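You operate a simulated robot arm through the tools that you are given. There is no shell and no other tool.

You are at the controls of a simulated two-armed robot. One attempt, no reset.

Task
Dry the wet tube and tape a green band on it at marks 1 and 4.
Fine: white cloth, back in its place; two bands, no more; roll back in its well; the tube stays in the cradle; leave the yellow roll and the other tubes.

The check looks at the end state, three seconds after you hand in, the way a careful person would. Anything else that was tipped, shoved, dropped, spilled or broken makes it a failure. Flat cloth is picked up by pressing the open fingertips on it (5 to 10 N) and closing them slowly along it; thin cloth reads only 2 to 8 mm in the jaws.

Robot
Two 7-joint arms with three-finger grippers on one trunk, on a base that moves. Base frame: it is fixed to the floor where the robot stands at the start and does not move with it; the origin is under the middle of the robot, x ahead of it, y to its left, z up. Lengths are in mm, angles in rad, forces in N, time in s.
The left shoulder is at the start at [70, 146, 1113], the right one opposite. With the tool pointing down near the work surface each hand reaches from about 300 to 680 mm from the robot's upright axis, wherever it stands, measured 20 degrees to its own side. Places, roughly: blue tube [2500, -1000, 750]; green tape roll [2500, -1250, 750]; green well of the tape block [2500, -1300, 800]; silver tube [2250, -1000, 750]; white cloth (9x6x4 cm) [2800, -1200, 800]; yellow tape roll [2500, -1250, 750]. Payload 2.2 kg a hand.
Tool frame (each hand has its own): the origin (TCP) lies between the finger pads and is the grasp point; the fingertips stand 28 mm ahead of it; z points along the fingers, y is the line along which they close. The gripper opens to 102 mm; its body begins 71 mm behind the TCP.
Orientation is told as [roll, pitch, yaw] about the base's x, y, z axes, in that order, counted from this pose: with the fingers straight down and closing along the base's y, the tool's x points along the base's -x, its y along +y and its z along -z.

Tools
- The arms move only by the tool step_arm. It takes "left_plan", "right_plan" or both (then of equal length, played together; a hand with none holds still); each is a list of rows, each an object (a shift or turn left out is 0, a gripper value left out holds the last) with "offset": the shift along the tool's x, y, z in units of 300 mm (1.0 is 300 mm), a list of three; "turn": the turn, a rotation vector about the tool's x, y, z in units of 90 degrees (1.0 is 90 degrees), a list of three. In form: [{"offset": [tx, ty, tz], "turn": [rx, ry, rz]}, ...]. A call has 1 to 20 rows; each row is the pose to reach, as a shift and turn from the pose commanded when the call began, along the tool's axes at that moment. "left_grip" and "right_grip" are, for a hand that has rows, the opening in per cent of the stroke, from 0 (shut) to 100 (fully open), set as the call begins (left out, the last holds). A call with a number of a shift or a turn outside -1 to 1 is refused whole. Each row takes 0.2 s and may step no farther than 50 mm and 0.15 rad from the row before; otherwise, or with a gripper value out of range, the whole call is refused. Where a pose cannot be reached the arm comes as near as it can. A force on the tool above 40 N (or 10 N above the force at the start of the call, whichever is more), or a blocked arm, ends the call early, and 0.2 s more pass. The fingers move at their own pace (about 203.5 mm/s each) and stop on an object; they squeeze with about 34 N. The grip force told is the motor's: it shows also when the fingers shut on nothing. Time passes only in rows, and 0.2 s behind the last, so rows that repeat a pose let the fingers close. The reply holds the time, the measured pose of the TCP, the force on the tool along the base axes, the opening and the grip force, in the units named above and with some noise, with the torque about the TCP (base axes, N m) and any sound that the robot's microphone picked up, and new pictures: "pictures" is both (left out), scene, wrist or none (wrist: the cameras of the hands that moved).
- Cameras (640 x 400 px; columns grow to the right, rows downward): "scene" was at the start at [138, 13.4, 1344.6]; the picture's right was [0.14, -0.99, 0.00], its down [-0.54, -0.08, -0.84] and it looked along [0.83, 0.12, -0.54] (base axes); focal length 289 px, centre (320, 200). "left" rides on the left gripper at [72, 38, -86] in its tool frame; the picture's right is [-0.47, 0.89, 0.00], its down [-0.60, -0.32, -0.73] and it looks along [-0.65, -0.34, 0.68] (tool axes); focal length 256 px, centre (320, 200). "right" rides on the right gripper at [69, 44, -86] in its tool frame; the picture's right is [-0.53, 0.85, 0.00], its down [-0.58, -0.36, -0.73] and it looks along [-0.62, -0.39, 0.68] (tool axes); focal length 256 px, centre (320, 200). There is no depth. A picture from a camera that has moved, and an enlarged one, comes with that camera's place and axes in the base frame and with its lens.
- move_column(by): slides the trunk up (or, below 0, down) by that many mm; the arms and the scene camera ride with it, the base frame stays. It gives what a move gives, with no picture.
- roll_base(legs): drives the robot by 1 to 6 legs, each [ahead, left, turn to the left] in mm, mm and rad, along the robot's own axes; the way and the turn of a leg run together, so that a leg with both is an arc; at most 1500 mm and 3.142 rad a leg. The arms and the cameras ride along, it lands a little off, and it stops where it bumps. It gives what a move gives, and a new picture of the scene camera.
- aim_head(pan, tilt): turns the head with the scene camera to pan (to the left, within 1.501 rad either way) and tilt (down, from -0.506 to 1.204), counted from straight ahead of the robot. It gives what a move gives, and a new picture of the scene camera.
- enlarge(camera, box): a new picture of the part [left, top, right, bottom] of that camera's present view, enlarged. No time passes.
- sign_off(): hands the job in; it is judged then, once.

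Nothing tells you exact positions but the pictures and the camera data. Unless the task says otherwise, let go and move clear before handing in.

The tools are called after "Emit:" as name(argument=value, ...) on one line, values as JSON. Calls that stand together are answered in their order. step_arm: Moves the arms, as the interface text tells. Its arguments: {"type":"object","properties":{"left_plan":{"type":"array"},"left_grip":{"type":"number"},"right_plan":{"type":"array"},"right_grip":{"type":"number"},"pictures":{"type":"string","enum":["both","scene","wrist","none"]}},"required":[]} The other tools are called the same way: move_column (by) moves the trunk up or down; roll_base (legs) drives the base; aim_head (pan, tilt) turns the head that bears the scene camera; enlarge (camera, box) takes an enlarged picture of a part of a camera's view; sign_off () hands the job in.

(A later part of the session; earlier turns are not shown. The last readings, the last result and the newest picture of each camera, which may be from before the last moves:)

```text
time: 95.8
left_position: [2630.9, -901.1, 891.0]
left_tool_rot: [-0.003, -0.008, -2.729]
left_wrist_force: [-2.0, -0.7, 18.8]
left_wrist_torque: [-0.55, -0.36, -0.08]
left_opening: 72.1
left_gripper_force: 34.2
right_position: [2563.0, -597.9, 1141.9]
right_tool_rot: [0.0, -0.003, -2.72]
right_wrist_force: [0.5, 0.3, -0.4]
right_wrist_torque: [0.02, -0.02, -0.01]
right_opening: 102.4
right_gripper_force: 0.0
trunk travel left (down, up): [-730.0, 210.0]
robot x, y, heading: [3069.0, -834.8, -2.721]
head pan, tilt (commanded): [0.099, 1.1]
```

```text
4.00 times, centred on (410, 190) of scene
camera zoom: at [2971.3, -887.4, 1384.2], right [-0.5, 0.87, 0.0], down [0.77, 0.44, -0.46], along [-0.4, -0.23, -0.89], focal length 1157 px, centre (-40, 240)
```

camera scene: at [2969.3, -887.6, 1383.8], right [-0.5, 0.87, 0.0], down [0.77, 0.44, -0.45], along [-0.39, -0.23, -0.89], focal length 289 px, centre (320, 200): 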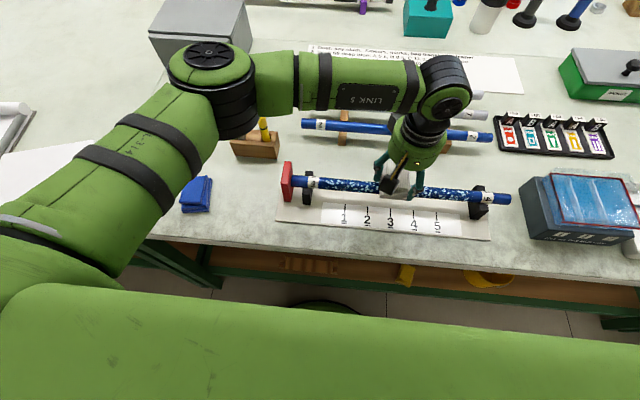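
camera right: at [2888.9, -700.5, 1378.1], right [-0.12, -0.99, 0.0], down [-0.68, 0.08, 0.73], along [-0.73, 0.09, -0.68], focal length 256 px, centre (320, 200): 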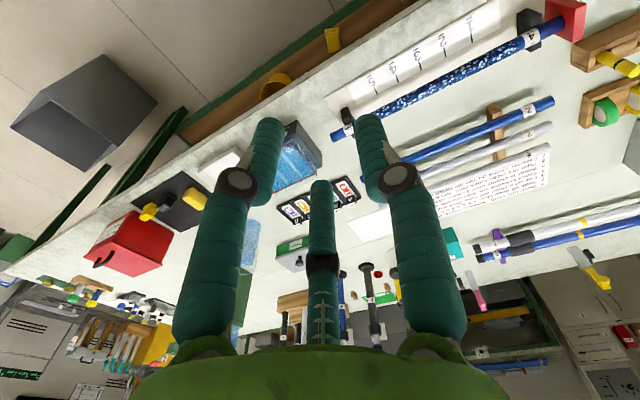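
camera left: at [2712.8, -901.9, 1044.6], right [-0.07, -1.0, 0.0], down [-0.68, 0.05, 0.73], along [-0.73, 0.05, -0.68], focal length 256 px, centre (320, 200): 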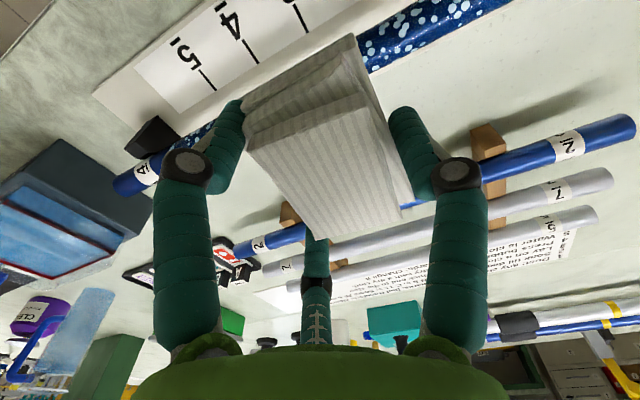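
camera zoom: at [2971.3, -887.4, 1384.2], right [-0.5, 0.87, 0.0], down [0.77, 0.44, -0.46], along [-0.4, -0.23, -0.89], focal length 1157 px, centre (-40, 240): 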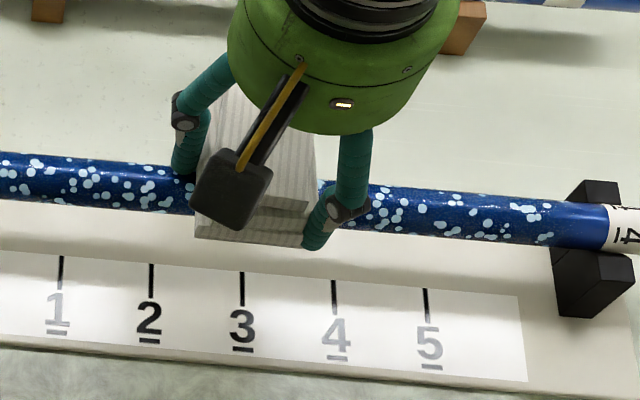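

Contact found: the cloth touches the tube top at TCP z≈891.5. I'll ease to a light press and wipe to the right first, watching the force.

Emit:
step_arm(left_plan=[{"offset": [0, 0, -0.004]}, {"offset": [0, -0.03, -0.004]}, {"offset": [0, -0.06, -0.004]}, {"offset": [0, -0.09, -0.004]}, {"offset": [0, -0.12, -0.004]}, {"offset": [0, -0.15, -0.004]}, {"offset": [0, -0.18, -0.004]}, {"offset": [0, -0.21, -0.004]}], pictures="scene")

Emit:
enlarge(camera="scene", box=[340, 140, 480, 240])

```text
time: 97.6
left_position: [2605.6, -842.7, 891.3]
left_tool_rot: [-0.001, -0.007, -2.728]
left_wrist_force: [2.0, -3.4, 10.1]
left_wrist_torque: [-0.22, -0.17, 0.0]
left_opening: 72.0
left_gripper_force: 33.7
right_position: [2562.5, -597.4, 1141.5]
right_tool_rot: [0.001, -0.001, -2.722]
right_wrist_force: [-0.1, 0.0, -0.2]
right_wrist_torque: [-0.02, -0.02, 0.02]
right_opening: 102.0
right_gripper_force: 0.0
trunk travel left (down, up): [-730.0, 210.0]
robot x, y, heading: [3071.7, -837.5, -2.724]
head pan, tilt (commanded): [0.099, 1.1]
camera scene: at [2971.3, -888.0, 1383.9], right [-0.5, 0.87, 0.0], down [0.77, 0.44, -0.46], along [-0.4, -0.23, -0.89], focal length 289 px, centre (320, 200)
```

scene: 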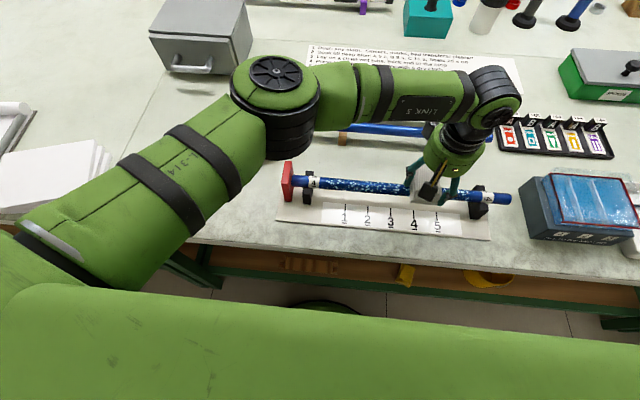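

```text
4.00 times, centred on (410, 190) of scene
camera zoom: at [2971.3, -888.0, 1383.9], right [-0.5, 0.87, 0.0], down [0.77, 0.44, -0.46], along [-0.4, -0.23, -0.89], focal length 1157 px, centre (-40, 240)
```

zoom: 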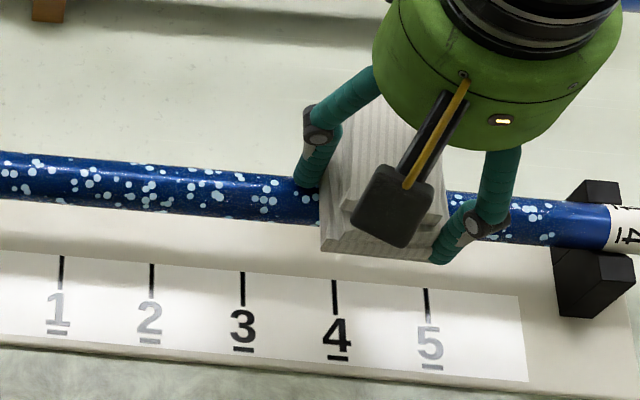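

The wipe is dragging with about 10 N down and light side force. Some droplets behind it have gone but not all; I continue to the right end, then wipe back left toward the stop.

Emit:
step_arm(left_plan=[{"offset": [0, -0.03, 0]}, {"offset": [0, -0.06, 0]}, {"offset": [0, -0.09, 0]}, {"offset": [0, -0.12, 0]}, {"offset": [0, -0.15, 0]}, {"offset": [0, -0.18, 0]}, {"offset": [0, -0.21, 0]}, {"offset": [0, -0.24, 0]}], pictures="scene")

Emit:
enlarge(camera="scene", box=[340, 140, 520, 240])

```text
time: 99.4
left_position: [2601.0, -834.7, 890.5]
left_tool_rot: [-0.002, -0.005, -2.727]
left_wrist_force: [0.9, -0.4, 11.0]
left_wrist_torque: [-0.11, -0.1, -0.02]
left_opening: 72.0
left_gripper_force: 33.4
left hand out of reach, approached as far as the arm can: row 2, 3, 4, 5, 6, 7, 8
right_position: [2562.8, -598.6, 1140.7]
right_tool_rot: [0.002, -0.002, -2.719]
right_wrist_force: [0.0, 0.3, 0.5]
right_wrist_torque: [0.02, -0.01, 0.02]
right_opening: 102.0
right_gripper_force: 0.0
trunk travel left (down, up): [-730.0, 210.0]
robot x, y, heading: [3071.2, -834.6, -2.716]
head pan, tilt (commanded): [0.099, 1.1]
camera scene: at [2970.9, -887.8, 1383.9], right [-0.5, 0.87, 0.0], down [0.77, 0.44, -0.45], along [-0.4, -0.23, -0.89], focal length 289 px, centre (320, 200)
```

scene: 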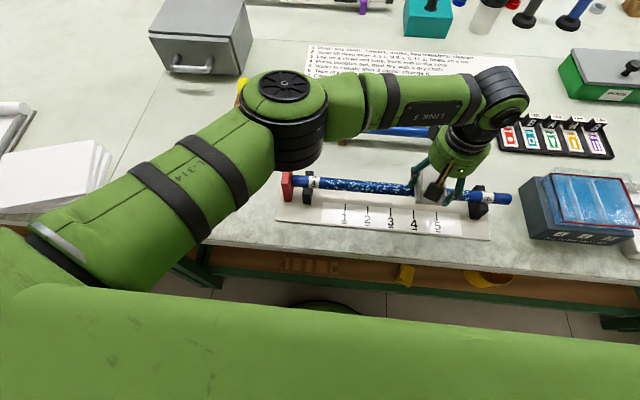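

```text
3.56 times, centred on (430, 190) of scene
camera zoom: at [2970.9, -887.8, 1383.9], right [-0.5, 0.87, 0.0], down [0.77, 0.44, -0.45], along [-0.4, -0.23, -0.89], focal length 1028 px, centre (-71, 236)
```

zoom: 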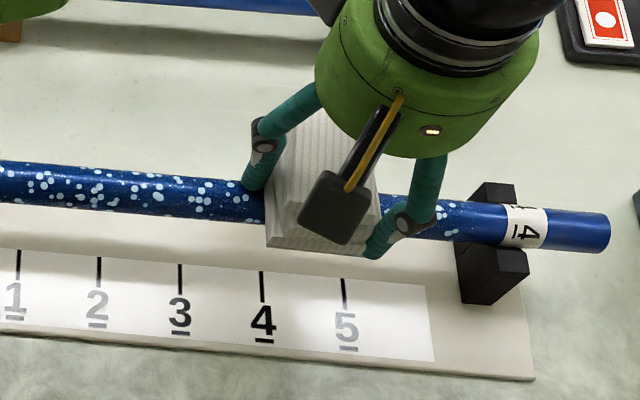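

The left arm runs out of reach at k≈174, and drying evidently takes about 50 mm of rubbing per spot, so several passes are needed. I'll lift the cloth, pull the hand left, and strafe the base 140 mm to the right for better reach.

Emit:
step_arm(left_plan=[{"offset": [0, 0, -0.1]}, {"offset": [0, 0, -0.2]}, {"offset": [0, 0.12, -0.2]}, {"offset": [0, 0.24, -0.2]}, {"offset": [0, 0.36, -0.2]}, {"offset": [0, 0.46, -0.2]}], pictures="none")

Emit:
roll_base(legs=[[0, -140, 0]])

```text
time: 100.8
left_position: [2656.6, -964.4, 951.7]
left_tool_rot: [-0.004, -0.005, -2.728]
left_wrist_force: [-0.4, -0.7, -1.2]
left_wrist_torque: [0.05, 0.01, 0.03]
left_opening: 72.0
left_gripper_force: 33.9
right_position: [2562.1, -599.2, 1139.6]
right_tool_rot: [-0.001, -0.002, -2.721]
right_wrist_force: [0.6, -1.6, 0.5]
right_wrist_torque: [0.01, -0.03, 0.01]
right_opening: 101.9
right_gripper_force: 0.1
trunk travel left (down, up): [-730.0, 210.0]
robot x, y, heading: [3069.9, -840.2, -2.721]
head pan, tilt (commanded): [0.099, 1.1]
```

```text
time: 102.1
left_position: [2601.5, -836.4, 951.1]
left_tool_rot: [-0.003, -0.004, -2.728]
left_wrist_force: [0.1, -1.1, 0.1]
left_wrist_torque: [0.05, -0.03, -0.01]
left_opening: 71.8
left_gripper_force: 33.8
right_position: [2503.8, -473.3, 1141.1]
right_tool_rot: [0.0, -0.001, -2.719]
right_wrist_force: [0.9, -0.1, 0.6]
right_wrist_torque: [0.04, -0.02, 0.01]
right_opening: 101.9
right_gripper_force: 0.1
trunk travel left (down, up): [-730.0, 210.0]
robot x, y, heading: [3012.3, -710.7, -2.718]
head pan, tilt (commanded): [0.099, 1.1]
camera scene: at [2913.5, -762.6, 1383.8], right [-0.5, 0.87, 0.0], down [0.77, 0.44, -0.45], along [-0.39, -0.22, -0.89], focal length 289 px, centre (320, 200)
```

scene: 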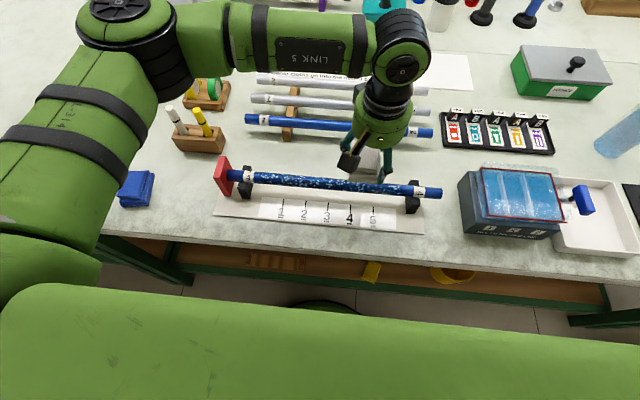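

Base strafed cleanly. I'll lower to the tube again and wipe right to the post, then back.

Emit:
step_arm(left_plan=[{"offset": [0, 0, 0.08]}, {"offset": [0, 0, 0.15]}, {"offset": [0, 0, 0.185]}, {"offset": [0, 0, 0.195]}], pictures="none")

Emit:
step_arm(left_plan=[{"offset": [0, 0, 0.004]}, {"offset": [0, 0, 0.007]}], pictures="none")

```text
time: 103.1
left_position: [2599.5, -835.9, 893.3]
left_tool_rot: [-0.002, -0.006, -2.726]
left_wrist_force: [0.0, -1.0, -0.7]
left_wrist_torque: [0.02, -0.01, -0.03]
left_opening: 71.9
left_gripper_force: 34.0
right_position: [2503.1, -471.0, 1140.8]
right_tool_rot: [-0.001, -0.002, -2.719]
right_wrist_force: [0.1, 0.6, 0.3]
right_wrist_torque: [-0.02, -0.02, -0.01]
right_opening: 102.2
right_gripper_force: 0.0
trunk travel left (down, up): [-730.0, 210.0]
robot x, y, heading: [3011.9, -712.8, -2.721]
head pan, tilt (commanded): [0.099, 1.1]
```

```text
time: 103.7
left_position: [2600.4, -835.1, 890.0]
left_tool_rot: [-0.001, -0.005, -2.728]
left_wrist_force: [-0.6, -0.8, 1.8]
left_wrist_torque: [0.01, 0.0, -0.02]
left_opening: 71.9
left_gripper_force: 34.5
right_position: [2504.5, -471.5, 1139.8]
right_tool_rot: [0.001, -0.001, -2.722]
right_wrist_force: [0.1, 0.2, 0.1]
right_wrist_torque: [0.02, 0.03, -0.01]
right_opening: 101.9
right_gripper_force: 0.0
trunk travel left (down, up): [-730.0, 210.0]
robot x, y, heading: [3012.7, -706.9, -2.717]
head pan, tilt (commanded): [0.099, 1.1]
```

Emit:
step_arm(left_plan=[{"offset": [0, 0, 0.004]}, {"offset": [0, -0.03, 0.004]}, {"offset": [0, -0.06, 0.004]}, {"offset": [0, -0.09, 0.004]}, {"offset": [0, -0.12, 0.004]}, {"offset": [0, -0.15, 0.004]}, {"offset": [0, -0.18, 0.004]}, {"offset": [0, -0.2, 0.004]}], pictures="scene")

Emit:
enlarge(camera="scene", box=[290, 140, 470, 240])

```text
time: 105.5
left_position: [2576.4, -780.5, 889.1]
left_tool_rot: [-0.001, -0.006, -2.726]
left_wrist_force: [1.8, -3.1, 8.6]
left_wrist_torque: [-0.11, -0.09, -0.05]
left_opening: 72.0
left_gripper_force: 34.1
right_position: [2505.7, -471.8, 1140.9]
right_tool_rot: [-0.001, -0.004, -2.718]
right_wrist_force: [0.2, 0.2, 1.1]
right_wrist_torque: [0.0, -0.01, 0.02]
right_opening: 102.2
right_gripper_force: 0.0
trunk travel left (down, up): [-730.0, 210.0]
robot x, y, heading: [3010.3, -708.0, -2.719]
head pan, tilt (commanded): [0.099, 1.1]
camera scene: at [2914.1, -761.0, 1383.9], right [-0.5, 0.87, 0.0], down [0.77, 0.44, -0.45], along [-0.4, -0.23, -0.89], focal length 289 px, centre (320, 200)
```

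scene: 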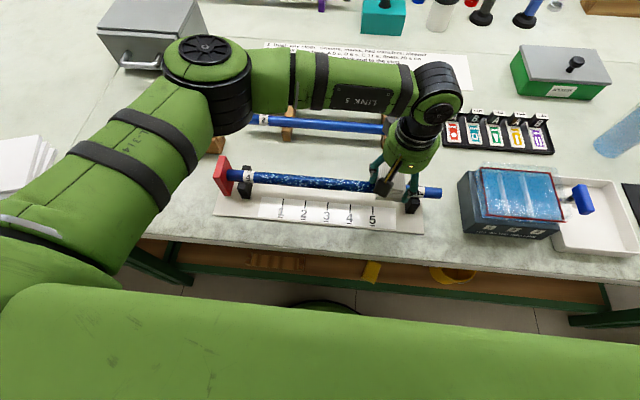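

```text
3.56 times, centred on (380, 190) of scene
camera zoom: at [2914.1, -761.0, 1383.9], right [-0.5, 0.87, 0.0], down [0.77, 0.44, -0.45], along [-0.4, -0.23, -0.89], focal length 1028 px, centre (107, 236)
```

zoom: 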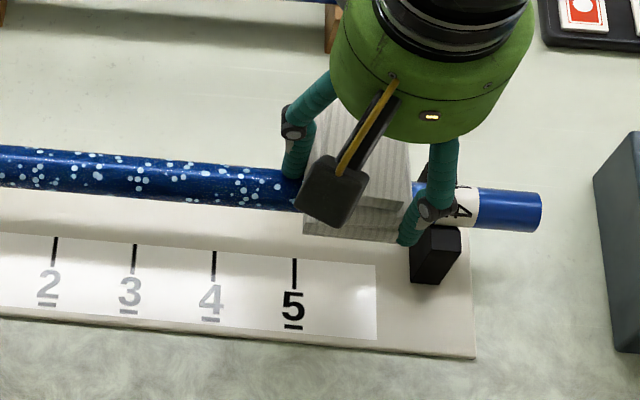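

Emit:
enlarge(camera="scene", box=[320, 170, 400, 210])

Emit:
enlarge(camera="scene", box=[240, 165, 320, 205])

Emit:
enlarge(camera="left", box=[340, 0, 540, 125])

```text
8.00 times, centred on (360, 190) of scene
camera zoom: at [2914.1, -761.0, 1383.9], right [-0.5, 0.87, 0.0], down [0.77, 0.44, -0.45], along [-0.4, -0.23, -0.89], focal length 2313 px, centre (0, 280)
```

zoom: 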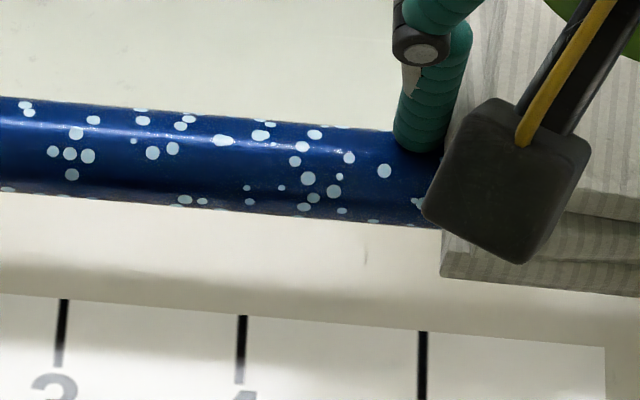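

```text
8.00 times, centred on (280, 185) of scene
camera zoom: at [2914.1, -761.0, 1383.9], right [-0.5, 0.87, 0.0], down [0.77, 0.44, -0.45], along [-0.4, -0.23, -0.89], focal length 2313 px, centre (640, 320)
```

zoom: 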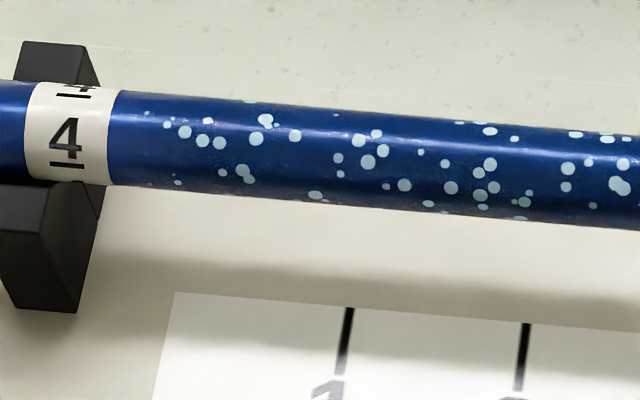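

```text
3.20 times, centred on (440, 62) of left
camera zoom: at [2657.5, -785.3, 973.9], right [-0.07, -1.0, 0.0], down [-0.68, 0.05, 0.73], along [-0.73, 0.05, -0.68], focal length 819 px, centre (-64, 640)
```

zoom: 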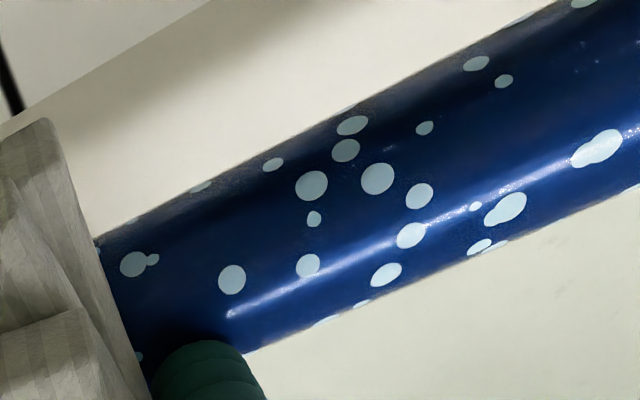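

No clear drying yet: the droplet pattern behind the cloth looks unchanged after one light pass. I'll make a full pass left toward the stop and compare.

Emit:
step_arm(left_plan=[{"offset": [0, 0.04, 0.002]}, {"offset": [0, 0.08, 0.002]}, {"offset": [0, 0.12, 0.002]}, {"offset": [0, 0.16, 0.002]}, {"offset": [0, 0.2, 0.002]}, {"offset": [0, 0.24, 0.002]}, {"offset": [0, 0.28, 0.002]}, {"offset": [0, 0.32, 0.002]}, {"offset": [0, 0.36, 0.002]}, {"offset": [0, 0.4, 0.002]}, {"offset": [0, 0.44, 0.002]}, {"offset": [0, 0.48, 0.002]}, {"offset": [0, 0.52, 0.002]}, {"offset": [0, 0.56, 0.002]}, {"offset": [0, 0.6, 0.002]}, {"offset": [0, 0.64, 0.002]}], pictures="scene")

Emit:
enlarge(camera="scene", box=[320, 170, 440, 230])

Emit:
enlarge(camera="scene", box=[210, 150, 330, 210])

```text
time: 108.9
left_position: [2653.9, -954.7, 890.2]
left_tool_rot: [-0.001, -0.008, -2.727]
left_wrist_force: [-3.4, 6.0, 16.7]
left_wrist_torque: [0.22, -0.04, 0.07]
left_opening: 71.9
left_gripper_force: 34.1
right_position: [2505.3, -469.7, 1140.4]
right_tool_rot: [0.003, -0.003, -2.719]
right_wrist_force: [-0.4, -0.1, 0.1]
right_wrist_torque: [0.0, -0.03, 0.01]
right_opening: 102.1
right_gripper_force: 0.0
trunk travel left (down, up): [-730.0, 210.0]
robot x, y, heading: [3015.8, -711.7, -2.722]
head pan, tilt (commanded): [0.099, 1.1]
camera scene: at [2913.9, -758.1, 1384.0], right [-0.5, 0.87, 0.0], down [0.77, 0.44, -0.46], along [-0.4, -0.23, -0.89], focal length 289 px, centre (320, 200)
```

scene: 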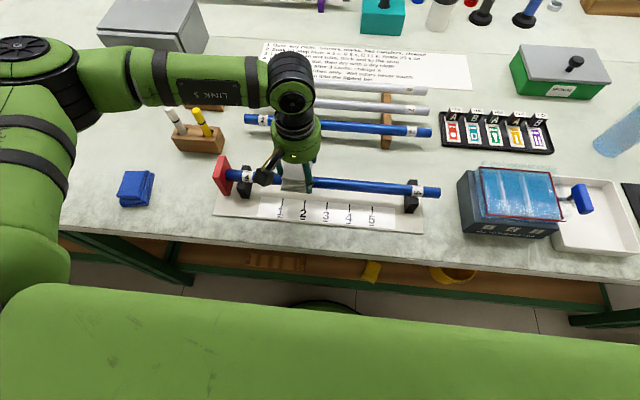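

```text
5.33 times, centred on (380, 200) of scene
camera zoom: at [2913.9, -758.1, 1384.0], right [-0.5, 0.87, 0.0], down [0.77, 0.44, -0.46], along [-0.4, -0.23, -0.89], focal length 1542 px, centre (0, 200)
```

zoom: 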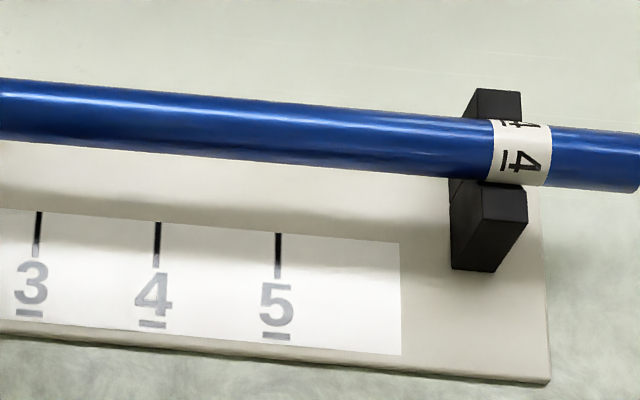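

```text
5.33 times, centred on (270, 180) of scene
camera zoom: at [2913.9, -758.1, 1384.0], right [-0.5, 0.87, 0.0], down [0.77, 0.44, -0.46], along [-0.4, -0.23, -0.89], focal length 1542 px, centre (587, 307)
```

zoom: 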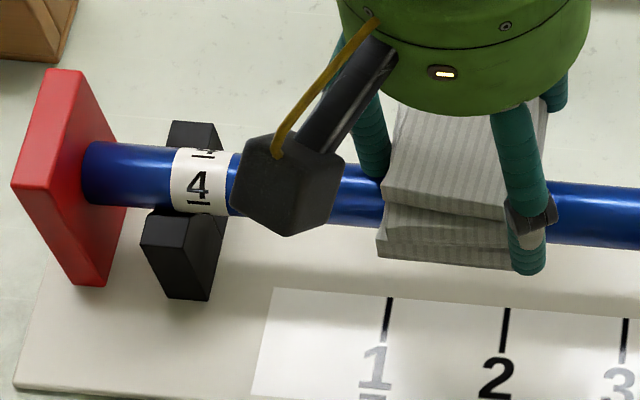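

The droplets are gone along the whole tube now. I'll finish the stroke to the left end for full coverage with a lighter press, then lift and inspect all of it.

Emit:
step_arm(left_plan=[{"offset": [0, 0.03, -0.003]}, {"offset": [0, 0.065, -0.003]}, {"offset": [0, 0.1, -0.003]}, {"offset": [0, 0.135, -0.003]}, {"offset": [0, 0.17, -0.003]}, {"offset": [0, 0.19, -0.003]}, {"offset": [0, 0.15, -0.003]}, {"offset": [0, 0.1, -0.003]}, {"offset": [0, 0.05, -0.003]}, {"offset": [0, 0.0, -0.003]}, {"offset": [0, 0.0, -0.1]}, {"offset": [0, 0.0, -0.2]}, {"offset": [0, 0.0, -0.3]}], pictures="both")

Emit:
enlarge(camera="scene", box=[210, 150, 330, 210])

Emit:
enlarge(camera="scene", box=[320, 170, 440, 230])

```text
time: 111.7
left_position: [2652.9, -956.2, 978.0]
left_tool_rot: [-0.001, -0.003, -2.727]
left_wrist_force: [0.7, 0.1, -0.5]
left_wrist_torque: [-0.03, -0.02, 0.0]
left_opening: 71.6
left_gripper_force: 33.5
right_position: [2503.9, -470.9, 1140.2]
right_tool_rot: [0.003, -0.002, -2.721]
right_wrist_force: [0.9, -0.3, 0.2]
right_wrist_torque: [-0.04, -0.01, 0.0]
right_opening: 102.2
right_gripper_force: 0.0
trunk travel left (down, up): [-730.0, 210.0]
robot x, y, heading: [3017.5, -712.4, -2.721]
head pan, tilt (commanded): [0.099, 1.1]
camera scene: at [2912.2, -760.1, 1383.7], right [-0.5, 0.87, 0.0], down [0.77, 0.44, -0.45], along [-0.39, -0.23, -0.89], focal length 289 px, centre (320, 200)
camera left: at [2734.0, -960.6, 1062.3], right [-0.07, -1.0, 0.0], down [-0.68, 0.05, 0.73], along [-0.73, 0.05, -0.68], focal length 256 px, centre (320, 200)
```

scene: 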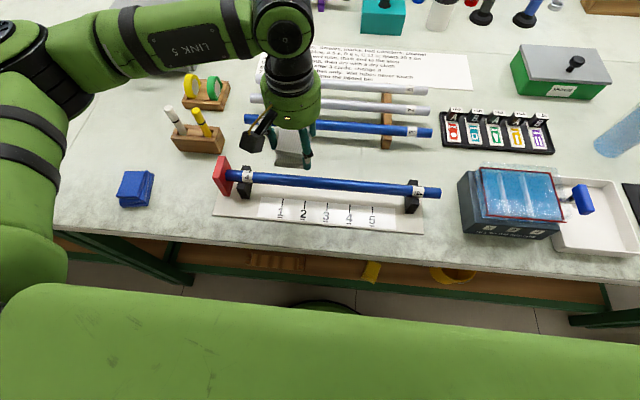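
left: 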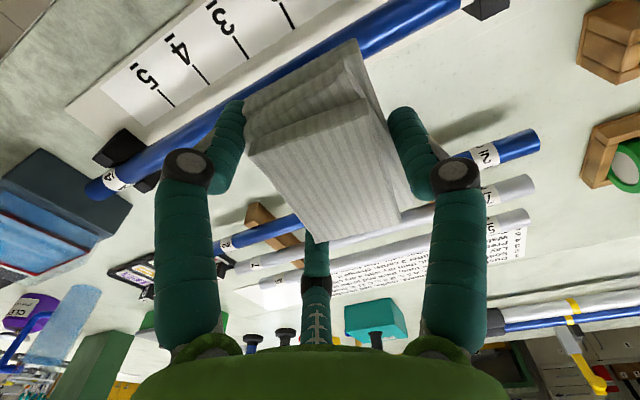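

```text
5.33 times, centred on (270, 180) of scene
camera zoom: at [2912.2, -760.1, 1383.7], right [-0.5, 0.87, 0.0], down [0.77, 0.44, -0.45], along [-0.39, -0.23, -0.89], focal length 1542 px, centre (587, 307)
```

zoom: 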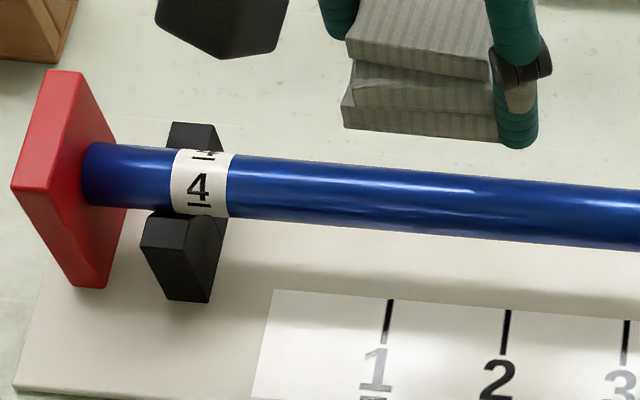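

```text
5.33 times, centred on (380, 200) of scene
camera zoom: at [2912.2, -760.1, 1383.7], right [-0.5, 0.87, 0.0], down [0.77, 0.44, -0.45], along [-0.39, -0.23, -0.89], focal length 1542 px, centre (0, 200)
```

zoom: 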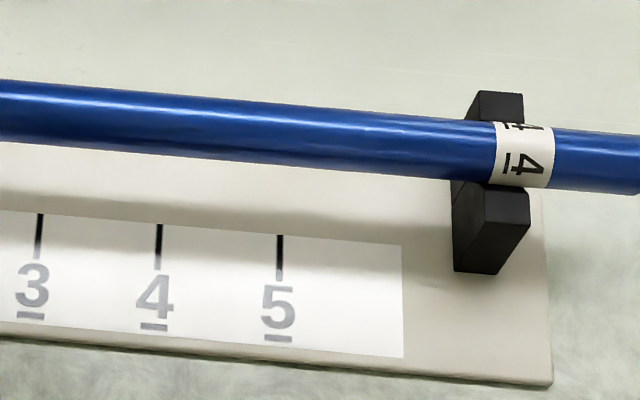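

The tube is dry along its whole length and still seated against the stop. Now I strafe back left and return the white cloth to its spot at [2807.5, -1164] with the same yaw.

Emit:
roll_base(legs=[[0, 140, 0]])

```text
time: 113.0
left_position: [2710.5, -1081.8, 977.8]
left_tool_rot: [0.0, -0.005, -2.726]
left_wrist_force: [-0.2, -0.3, -0.3]
left_wrist_torque: [-0.02, -0.01, 0.01]
left_opening: 72.0
left_gripper_force: 34.5
right_position: [2559.5, -597.4, 1139.2]
right_tool_rot: [0.004, 0.0, -2.719]
right_wrist_force: [0.0, 0.2, -0.2]
right_wrist_torque: [-0.02, 0.01, -0.01]
right_opening: 102.0
right_gripper_force: 0.1
trunk travel left (down, up): [-730.0, 210.0]
robot x, y, heading: [3068.6, -837.8, -2.726]
head pan, tilt (commanded): [0.099, 1.1]
camera scene: at [2968.7, -885.9, 1383.7], right [-0.5, 0.87, 0.0], down [0.77, 0.44, -0.45], along [-0.39, -0.23, -0.89], focal length 289 px, centre (320, 200)
```

scene: 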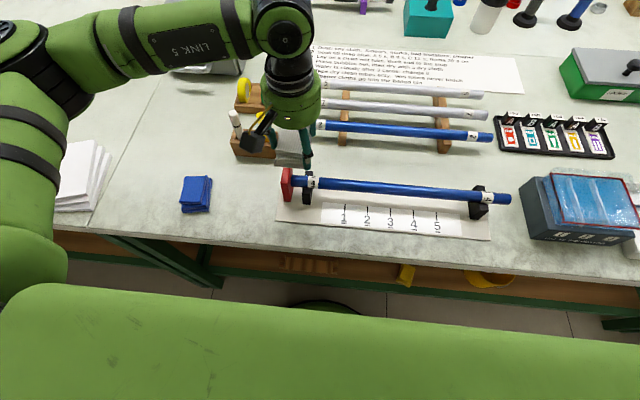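

Emit:
step_arm(left_plan=[{"offset": [0.06, 0.12, 0], "turn": [0, 0, 0.05]}, {"offset": [0.12, 0.25, 0], "turn": [0, 0, 0.1]}, {"offset": [0.185, 0.381, 0], "turn": [0, 0, 0.1483]}, {"offset": [0.185, 0.381, 0.1], "turn": [0, 0, 0.1483]}, {"offset": [0.185, 0.381, 0.2], "turn": [0, 0, 0.1483]}, {"offset": [0.185, 0.381, 0.3], "turn": [0, 0, 0.1483]}], pictures="both")

```text
time: 114.5
left_position: [2807.5, -1166.4, 886.8]
left_tool_rot: [-0.001, -0.004, -2.961]
left_wrist_force: [0.0, -0.6, -0.9]
left_wrist_torque: [0.0, 0.04, 0.03]
left_opening: 71.7
left_gripper_force: 34.1
right_position: [2561.8, -600.2, 1140.1]
right_tool_rot: [-0.001, -0.002, -2.719]
right_wrist_force: [0.3, 1.1, 0.5]
right_wrist_torque: [-0.01, 0.0, -0.01]
right_opening: 101.9
right_gripper_force: 0.0
trunk travel left (down, up): [-730.0, 210.0]
robot x, y, heading: [3069.7, -835.1, -2.719]
head pan, tilt (commanded): [0.099, 1.1]
camera scene: at [2970.3, -888.9, 1383.8], right [-0.5, 0.87, 0.0], down [0.77, 0.44, -0.45], along [-0.39, -0.23, -0.89], focal length 289 px, centre (320, 200)
camera left: at [2885.6, -1189.9, 971.2], right [-0.3, -0.95, 0.0], down [-0.65, 0.2, 0.73], along [-0.7, 0.22, -0.68], focal length 256 px, centre (320, 200)
```

scene: 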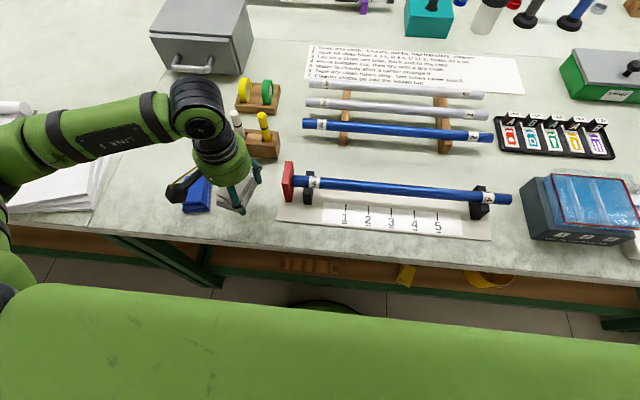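
left: 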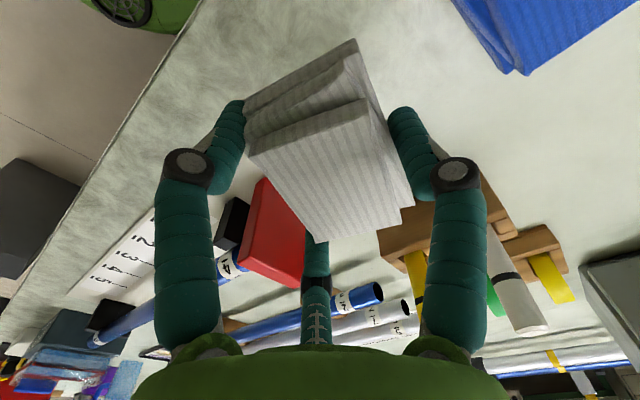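

Emit:
step_arm(left_plan=[{"offset": [0, -0.007, 0.08]}, {"offset": [0, -0.007, 0.15]}, {"offset": [0, -0.007, 0.19]}, {"offset": [0, -0.007, 0.198]}], pictures="none")

Emit:
step_arm(left_plan=[{"offset": [0, 0, 0.004]}, {"offset": [0, 0, 0.007]}], pictures="none")

```text
time: 115.5
left_position: [2807.5, -1165.0, 827.7]
left_tool_rot: [0.0, -0.006, -2.959]
left_wrist_force: [-0.2, -0.4, -1.4]
left_wrist_torque: [0.02, -0.02, 0.04]
left_opening: 71.7
left_gripper_force: 34.7
right_position: [2560.3, -599.4, 1140.7]
right_tool_rot: [0.002, -0.002, -2.72]
right_wrist_force: [-0.1, 0.6, -0.5]
right_wrist_torque: [0.0, 0.0, -0.04]
right_opening: 102.1
right_gripper_force: 0.1
trunk travel left (down, up): [-730.0, 210.0]
robot x, y, heading: [3067.8, -834.6, -2.717]
head pan, tilt (commanded): [0.099, 1.1]
```

```text
time: 116.0
left_position: [2806.1, -1164.5, 825.1]
left_tool_rot: [-0.001, -0.005, -2.961]
left_wrist_force: [-0.7, 0.0, -0.4]
left_wrist_torque: [-0.01, 0.01, 0.03]
left_opening: 71.9
left_gripper_force: 34.3
right_position: [2561.6, -600.3, 1140.3]
right_tool_rot: [0.001, -0.001, -2.719]
right_wrist_force: [-0.5, 0.8, -0.1]
right_wrist_torque: [0.0, 0.02, 0.02]
right_opening: 102.1
right_gripper_force: 0.0
trunk travel left (down, up): [-730.0, 210.0]
robot x, y, heading: [3069.3, -837.2, -2.719]
head pan, tilt (commanded): [0.099, 1.1]
```

Emit:
step_arm(left_plan=[{"offset": [0, 0, 0.003]}, {"offset": [0, 0, 0.006]}], pictures="none")

Emit:
step_arm(left_plan=[{"offset": [0, 0, 0.003]}, {"offset": [0, 0, 0.005]}], pictures="none")

```text
time: 116.7
left_position: [2807.6, -1165.1, 824.3]
left_tool_rot: [0.0, -0.005, -2.96]
left_wrist_force: [-0.4, 0.0, 0.0]
left_wrist_torque: [-0.02, 0.03, -0.01]
left_opening: 71.6
left_gripper_force: 34.0
right_position: [2559.5, -598.7, 1140.3]
right_tool_rot: [0.0, -0.001, -2.721]
right_wrist_force: [0.2, 0.7, 0.5]
right_wrist_torque: [0.0, 0.01, -0.04]
right_opening: 102.0
right_gripper_force: 0.0
trunk travel left (down, up): [-730.0, 210.0]
robot x, y, heading: [3069.8, -836.4, -2.72]
head pan, tilt (commanded): [0.099, 1.1]
```

```text
time: 117.2
left_position: [2806.2, -1164.8, 824.1]
left_tool_rot: [-0.001, -0.01, -2.959]
left_wrist_force: [0.5, -0.6, 7.4]
left_wrist_torque: [-0.02, 0.27, 0.03]
left_opening: 71.9
left_gripper_force: 34.0
right_position: [2562.3, -598.7, 1139.9]
right_tool_rot: [0.001, -0.001, -2.719]
right_wrist_force: [0.2, 0.1, 0.2]
right_wrist_torque: [0.04, 0.01, -0.01]
right_opening: 102.0
right_gripper_force: 0.1
trunk travel left (down, up): [-730.0, 210.0]
robot x, y, heading: [3072.0, -839.2, -2.716]
head pan, tilt (commanded): [0.099, 1.1]
```

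The cloth is on the bench. I open the hand and lift straight up.

Emit:
step_arm(left_plan=[{"offset": [0, 0, -0.001]}, {"offset": [0, 0, -0.001]}, {"offset": [0, 0, -0.001]}], left_grip=100, pictures="wrist")

Emit:
step_arm(left_plan=[{"offset": [0, 0, -0.05]}, {"offset": [0, 0, -0.15]}, {"offset": [0, 0, -0.3]}, {"offset": [0, 0, -0.45]}, {"offset": [0, 0, -0.6]}], pictures="both")

Emit:
enlarge(camera="scene", box=[150, 130, 310, 250])

```text
time: 118.0
left_position: [2807.5, -1164.1, 822.5]
left_tool_rot: [-0.001, -0.005, -2.962]
left_wrist_force: [0.3, -0.1, -0.5]
left_wrist_torque: [0.01, 0.01, 0.02]
left_opening: 102.2
left_gripper_force: 0.0
right_position: [2559.7, -598.6, 1141.1]
right_tool_rot: [0.001, -0.002, -2.718]
right_wrist_force: [0.4, -0.2, -0.1]
right_wrist_torque: [-0.01, -0.03, 0.0]
right_opening: 102.0
right_gripper_force: 0.2
trunk travel left (down, up): [-730.0, 210.0]
robot x, y, heading: [3072.6, -840.4, -2.722]
head pan, tilt (commanded): [0.099, 1.1]
camera left: at [2884.1, -1187.8, 907.3], right [-0.3, -0.95, 0.0], down [-0.65, 0.2, 0.73], along [-0.7, 0.22, -0.68], focal length 256 px, centre (320, 200)
```

left: 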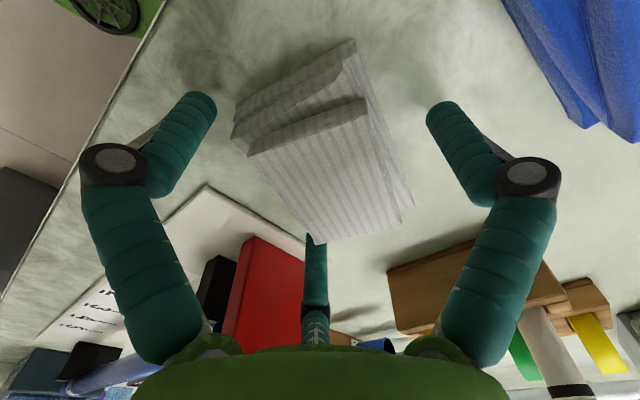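

```text
time: 119.2
left_position: [2806.7, -1163.1, 1002.9]
left_tool_rot: [0.0, -0.005, -2.96]
left_wrist_force: [-0.1, 0.1, 0.8]
left_wrist_torque: [0.02, 0.0, -0.02]
left_opening: 101.9
left_gripper_force: 0.0
right_position: [2560.9, -598.9, 1138.9]
right_tool_rot: [0.003, 0.0, -2.719]
right_wrist_force: [-0.6, -0.3, 0.1]
right_wrist_torque: [-0.02, 0.0, -0.02]
right_opening: 101.9
right_gripper_force: 0.0
trunk travel left (down, up): [-730.0, 210.0]
robot x, y, heading: [3069.9, -840.2, -2.723]
head pan, tilt (commanded): [0.099, 1.1]
camera scene: at [2969.8, -887.5, 1383.7], right [-0.5, 0.87, 0.0], down [0.77, 0.44, -0.45], along [-0.39, -0.23, -0.89], focal length 289 px, centre (320, 200)
camera left: at [2884.8, -1186.9, 1087.0], right [-0.3, -0.95, 0.0], down [-0.65, 0.2, 0.73], along [-0.7, 0.22, -0.68], focal length 256 px, centre (320, 200)
```

scene: 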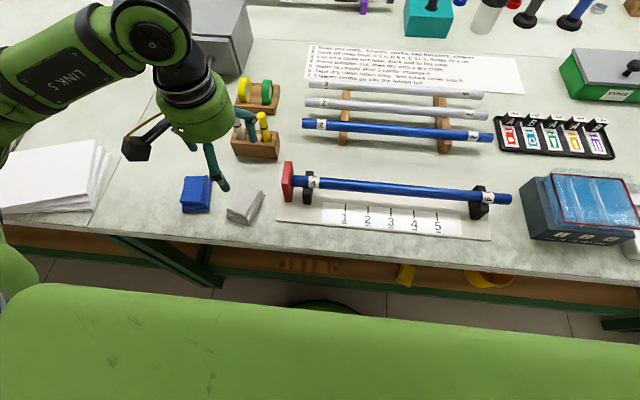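
left: 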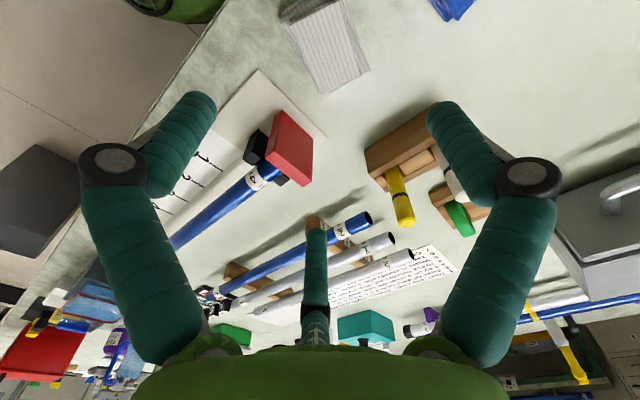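

```text
3.33 times, centred on (230, 190) of scene
camera zoom: at [2969.8, -887.5, 1383.7], right [-0.5, 0.87, 0.0], down [0.77, 0.44, -0.45], along [-0.39, -0.23, -0.89], focal length 964 px, centre (620, 233)
```

zoom: 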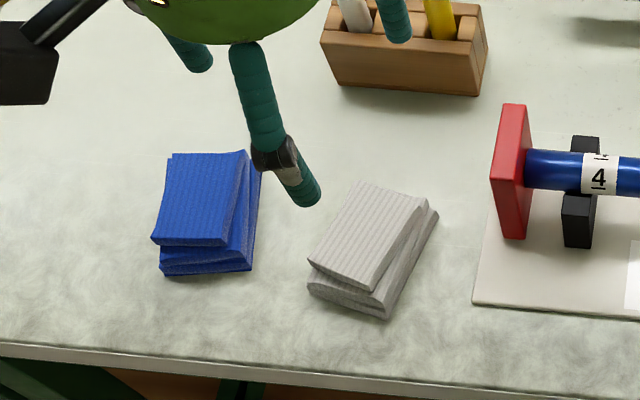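

The cloth is back within several millimetres of its original spot. Next I bring the left hand, high, toward the tape block for a close look at the green roll around [2512, -1313, 823].

Emit:
step_arm(left_plan=[{"offset": [-0.125, 0.04, 0], "turn": [0, 0, -0.06]}, {"offset": [-0.25, 0.08, 0], "turn": [0, 0, -0.13]}, {"offset": [-0.375, 0.12, 0], "turn": [0, 0, -0.13]}, {"offset": [-0.5, 0.16, 0], "turn": [0, 0, -0.13]}, {"offset": [-0.625, 0.2, 0], "turn": [0, 0, -0.13]}, {"offset": [-0.745, 0.242, 0], "turn": [0, 0, -0.13]}])

Emit:
enlarge(camera="left", box=[220, 60, 460, 210])

```text
time: 120.7
left_position: [2600.4, -1273.8, 1002.8]
left_tool_rot: [0.001, -0.003, -2.759]
left_wrist_force: [0.2, 1.2, 0.4]
left_wrist_torque: [-0.03, 0.01, 0.04]
left_opening: 101.9
left_gripper_force: 0.1
right_position: [2559.4, -599.6, 1139.9]
right_tool_rot: [0.001, -0.001, -2.72]
right_wrist_force: [0.4, 0.4, 0.3]
right_wrist_torque: [0.01, 0.0, 0.02]
right_opening: 102.1
right_gripper_force: 0.0
trunk travel left (down, up): [-730.0, 210.0]
robot x, y, heading: [3070.6, -836.0, -2.718]
head pan, tilt (commanded): [0.099, 1.1]
camera scene: at [2968.2, -887.7, 1383.6], right [-0.5, 0.87, 0.0], down [0.77, 0.44, -0.45], along [-0.39, -0.23, -0.89], focal length 289 px, centre (320, 200)
camera left: at [2680.9, -1281.8, 1087.6], right [-0.1, -1.0, 0.0], down [-0.68, 0.07, 0.73], along [-0.73, 0.07, -0.68], focal length 256 px, centre (320, 200)
```

scene: 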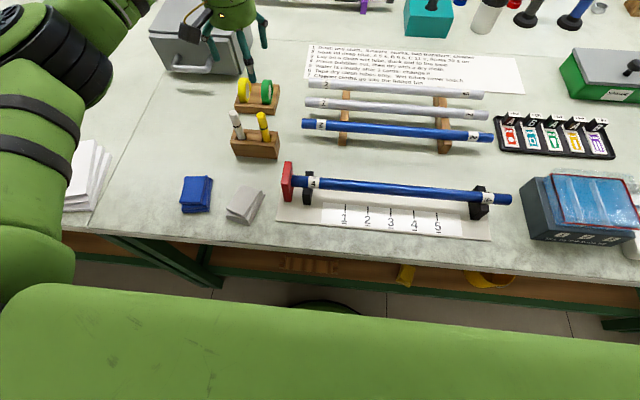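
left: 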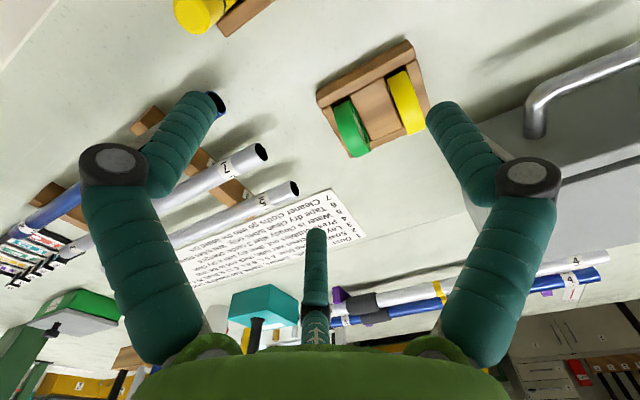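

```text
2.67 times, centred on (340, 135) of left
camera zoom: at [2680.9, -1281.8, 1087.6], right [-0.1, -1.0, 0.0], down [-0.68, 0.07, 0.73], along [-0.73, 0.07, -0.68], focal length 683 px, centre (267, 373)
```

zoom: 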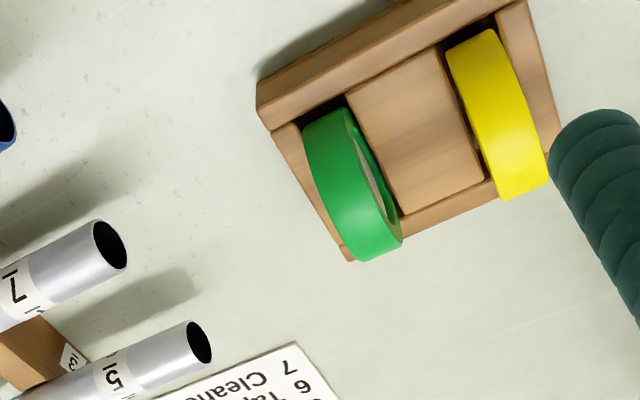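

The roll geometry is now well fixed: green roll centre ≈ [2517, -1304, 823], axis along the hand's y at yaw -2.76. I'll move above it at safe height to see whether the arm can reach with the tool vertical.

Emit:
step_arm(left_plan=[{"offset": [-0.1, -0.01, 0.05]}, {"offset": [-0.2, -0.02, 0.1]}, {"offset": [-0.2955, -0.031, 0.15]}, {"offset": [-0.2955, -0.031, 0.243]}])

Emit:
enlarge(camera="scene", box=[180, 40, 340, 160])

```text
time: 121.7
left_position: [2566.1, -1294.6, 940.7]
left_tool_rot: [0.001, -0.008, -2.754]
left_wrist_force: [-0.5, -0.8, 0.0]
left_wrist_torque: [0.13, -0.03, 0.01]
left_opening: 102.0
left_gripper_force: 0.1
left hand out of reach, approached as far as the arm can: row 2, 3, 4
right_position: [2560.4, -604.2, 1140.8]
right_tool_rot: [-0.004, 0.002, -2.719]
right_wrist_force: [-0.1, -0.7, -0.2]
right_wrist_torque: [0.04, -0.02, 0.0]
right_opening: 102.0
right_gripper_force: 0.0
trunk travel left (down, up): [-730.0, 210.0]
robot x, y, heading: [3070.9, -835.6, -2.716]
head pan, tilt (commanded): [0.099, 1.1]
camera scene: at [2970.3, -893.0, 1383.7], right [-0.5, 0.87, 0.0], down [0.77, 0.45, -0.45], along [-0.39, -0.22, -0.89], focal length 289 px, centre (320, 200)
camera left: at [2647.2, -1301.8, 1024.9], right [-0.1, -1.0, 0.0], down [-0.67, 0.07, 0.74], along [-0.73, 0.07, -0.68], focal length 256 px, centre (320, 200)
```

scene: 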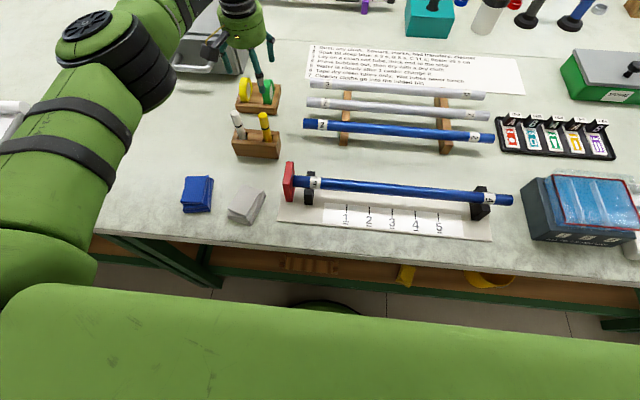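
left: 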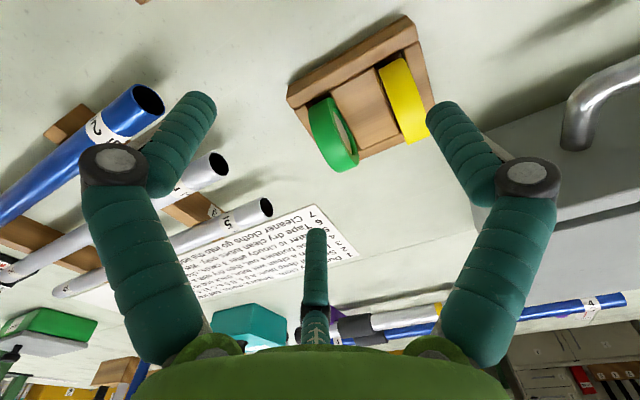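

```text
3.33 times, centred on (260, 100) of scene
camera zoom: at [2970.3, -893.0, 1383.7], right [-0.5, 0.87, 0.0], down [0.77, 0.45, -0.45], along [-0.39, -0.22, -0.89], focal length 964 px, centre (520, 533)
```

zoom: 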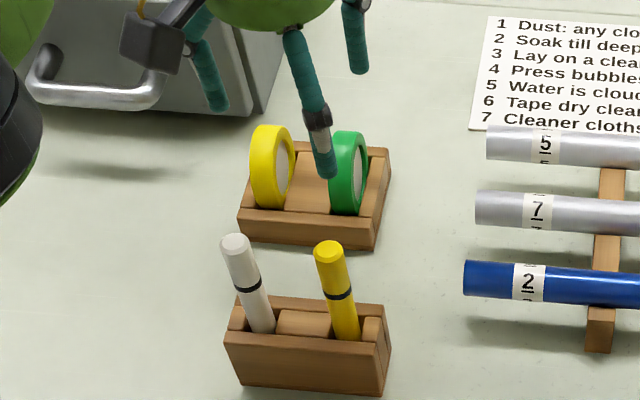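

The arm stops about 55 mm short of the roll with the tool vertical. Turning the base to the right in place brings the left shoulder forward without getting closer to the bench, so I'll lift the hand, strafe left a bit and rotate.

Emit:
step_arm(left_plan=[{"offset": [0, 0, -0.15]}, {"offset": [0.1, 0, -0.3]}, {"offset": [0.2, 0, -0.4]}, {"offset": [0.3, 0, -0.45]}], pictures="none")

Emit:
roll_base(legs=[[0, 75, 0], [0, 0, -0.45]])

```text
refused: row 2 steps farther than a row can; nothing moved
```

```text
time: 124.0
left_position: [2451.2, -1102.9, 942.4]
left_tool_rot: [0.002, -0.006, 3.089]
left_wrist_force: [-1.1, -0.6, -0.4]
left_wrist_torque: [0.01, 0.0, 0.0]
left_opening: 101.9
left_gripper_force: 0.1
right_position: [2741.2, -474.0, 1140.4]
right_tool_rot: [0.0, -0.001, 3.123]
right_wrist_force: [-0.2, 0.0, -0.1]
right_wrist_torque: [0.0, 0.01, 0.02]
right_opening: 102.0
right_gripper_force: 0.1
trunk travel left (down, up): [-730.0, 210.0]
robot x, y, heading: [3097.6, -899.5, 3.122]
head pan, tilt (commanded): [0.099, 1.1]
camera scene: at [2987.8, -909.1, 1383.8], right [-0.08, 1.0, 0.0], down [0.89, 0.07, -0.45], along [-0.45, -0.04, -0.89], focal length 289 px, centre (320, 200)
```

scene: 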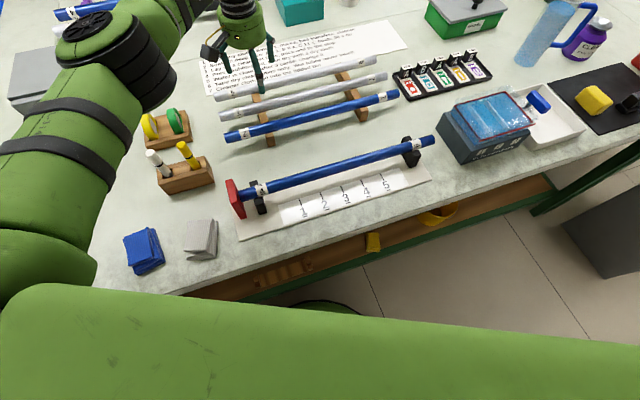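

Note to self: the lift was refused while the base turned, but everything still stands as before and the hand stayed clear above the tubes. Now I raise the hand first, then bring it over the green roll with the right yaw.

Emit:
step_arm(left_plan=[{"offset": [0, 0, -0.15]}, {"offset": [0, 0, -0.28]}, {"offset": [0.049, 0.128, -0.28], "turn": [0, 0, -0.07]}, {"offset": [0.098, 0.256, -0.28], "turn": [0, 0, -0.14]}, {"offset": [0.147, 0.384, -0.28], "turn": [0, 0, -0.21]}, {"offset": [0.196, 0.512, -0.28], "turn": [0, 0, -0.276]}, {"offset": [0.246, 0.639, -0.28], "turn": [0, 0, -0.276]}])

```text
time: 125.6
left_position: [2515.4, -1298.1, 1025.8]
left_tool_rot: [-0.002, -0.008, -2.759]
left_wrist_force: [0.5, -0.7, 0.0]
left_wrist_torque: [0.02, 0.02, -0.03]
left_opening: 102.1
left_gripper_force: 0.0
right_position: [2741.7, -474.1, 1142.2]
right_tool_rot: [0.0, -0.003, 3.125]
right_wrist_force: [-0.1, 0.1, 0.8]
right_wrist_torque: [0.03, 0.01, -0.02]
right_opening: 102.1
right_gripper_force: 0.1
trunk travel left (down, up): [-730.0, 210.0]
robot x, y, heading: [3103.7, -902.0, 3.124]
head pan, tilt (commanded): [0.099, 1.1]
camera scene: at [2988.6, -910.1, 1383.8], right [-0.08, 1.0, 0.0], down [0.89, 0.07, -0.45], along [-0.45, -0.04, -0.89], focal length 289 px, centre (320, 200)
camera left: at [2597.3, -1305.4, 1109.5], right [-0.1, -0.99, 0.0], down [-0.67, 0.07, 0.74], along [-0.73, 0.07, -0.68], focal length 256 px, centre (320, 200)
```

scene: 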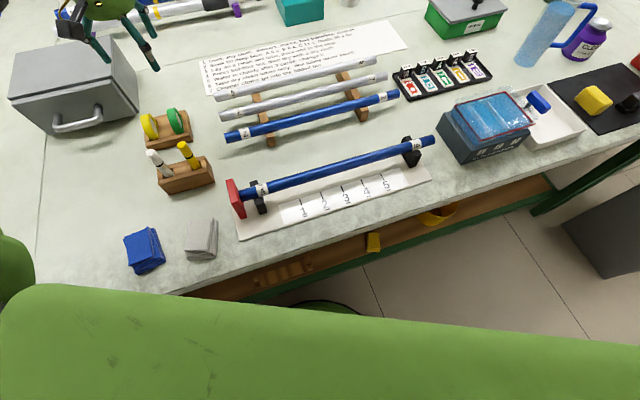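
left: 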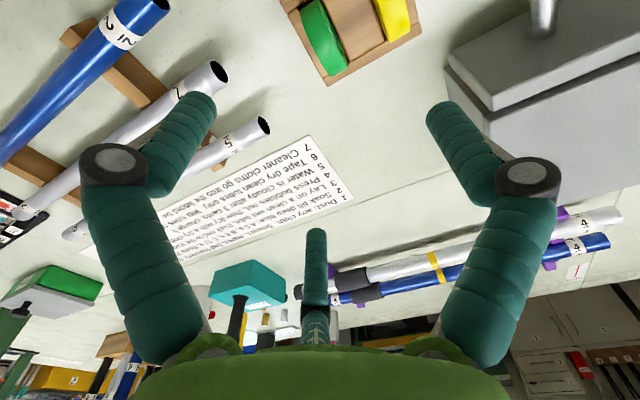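

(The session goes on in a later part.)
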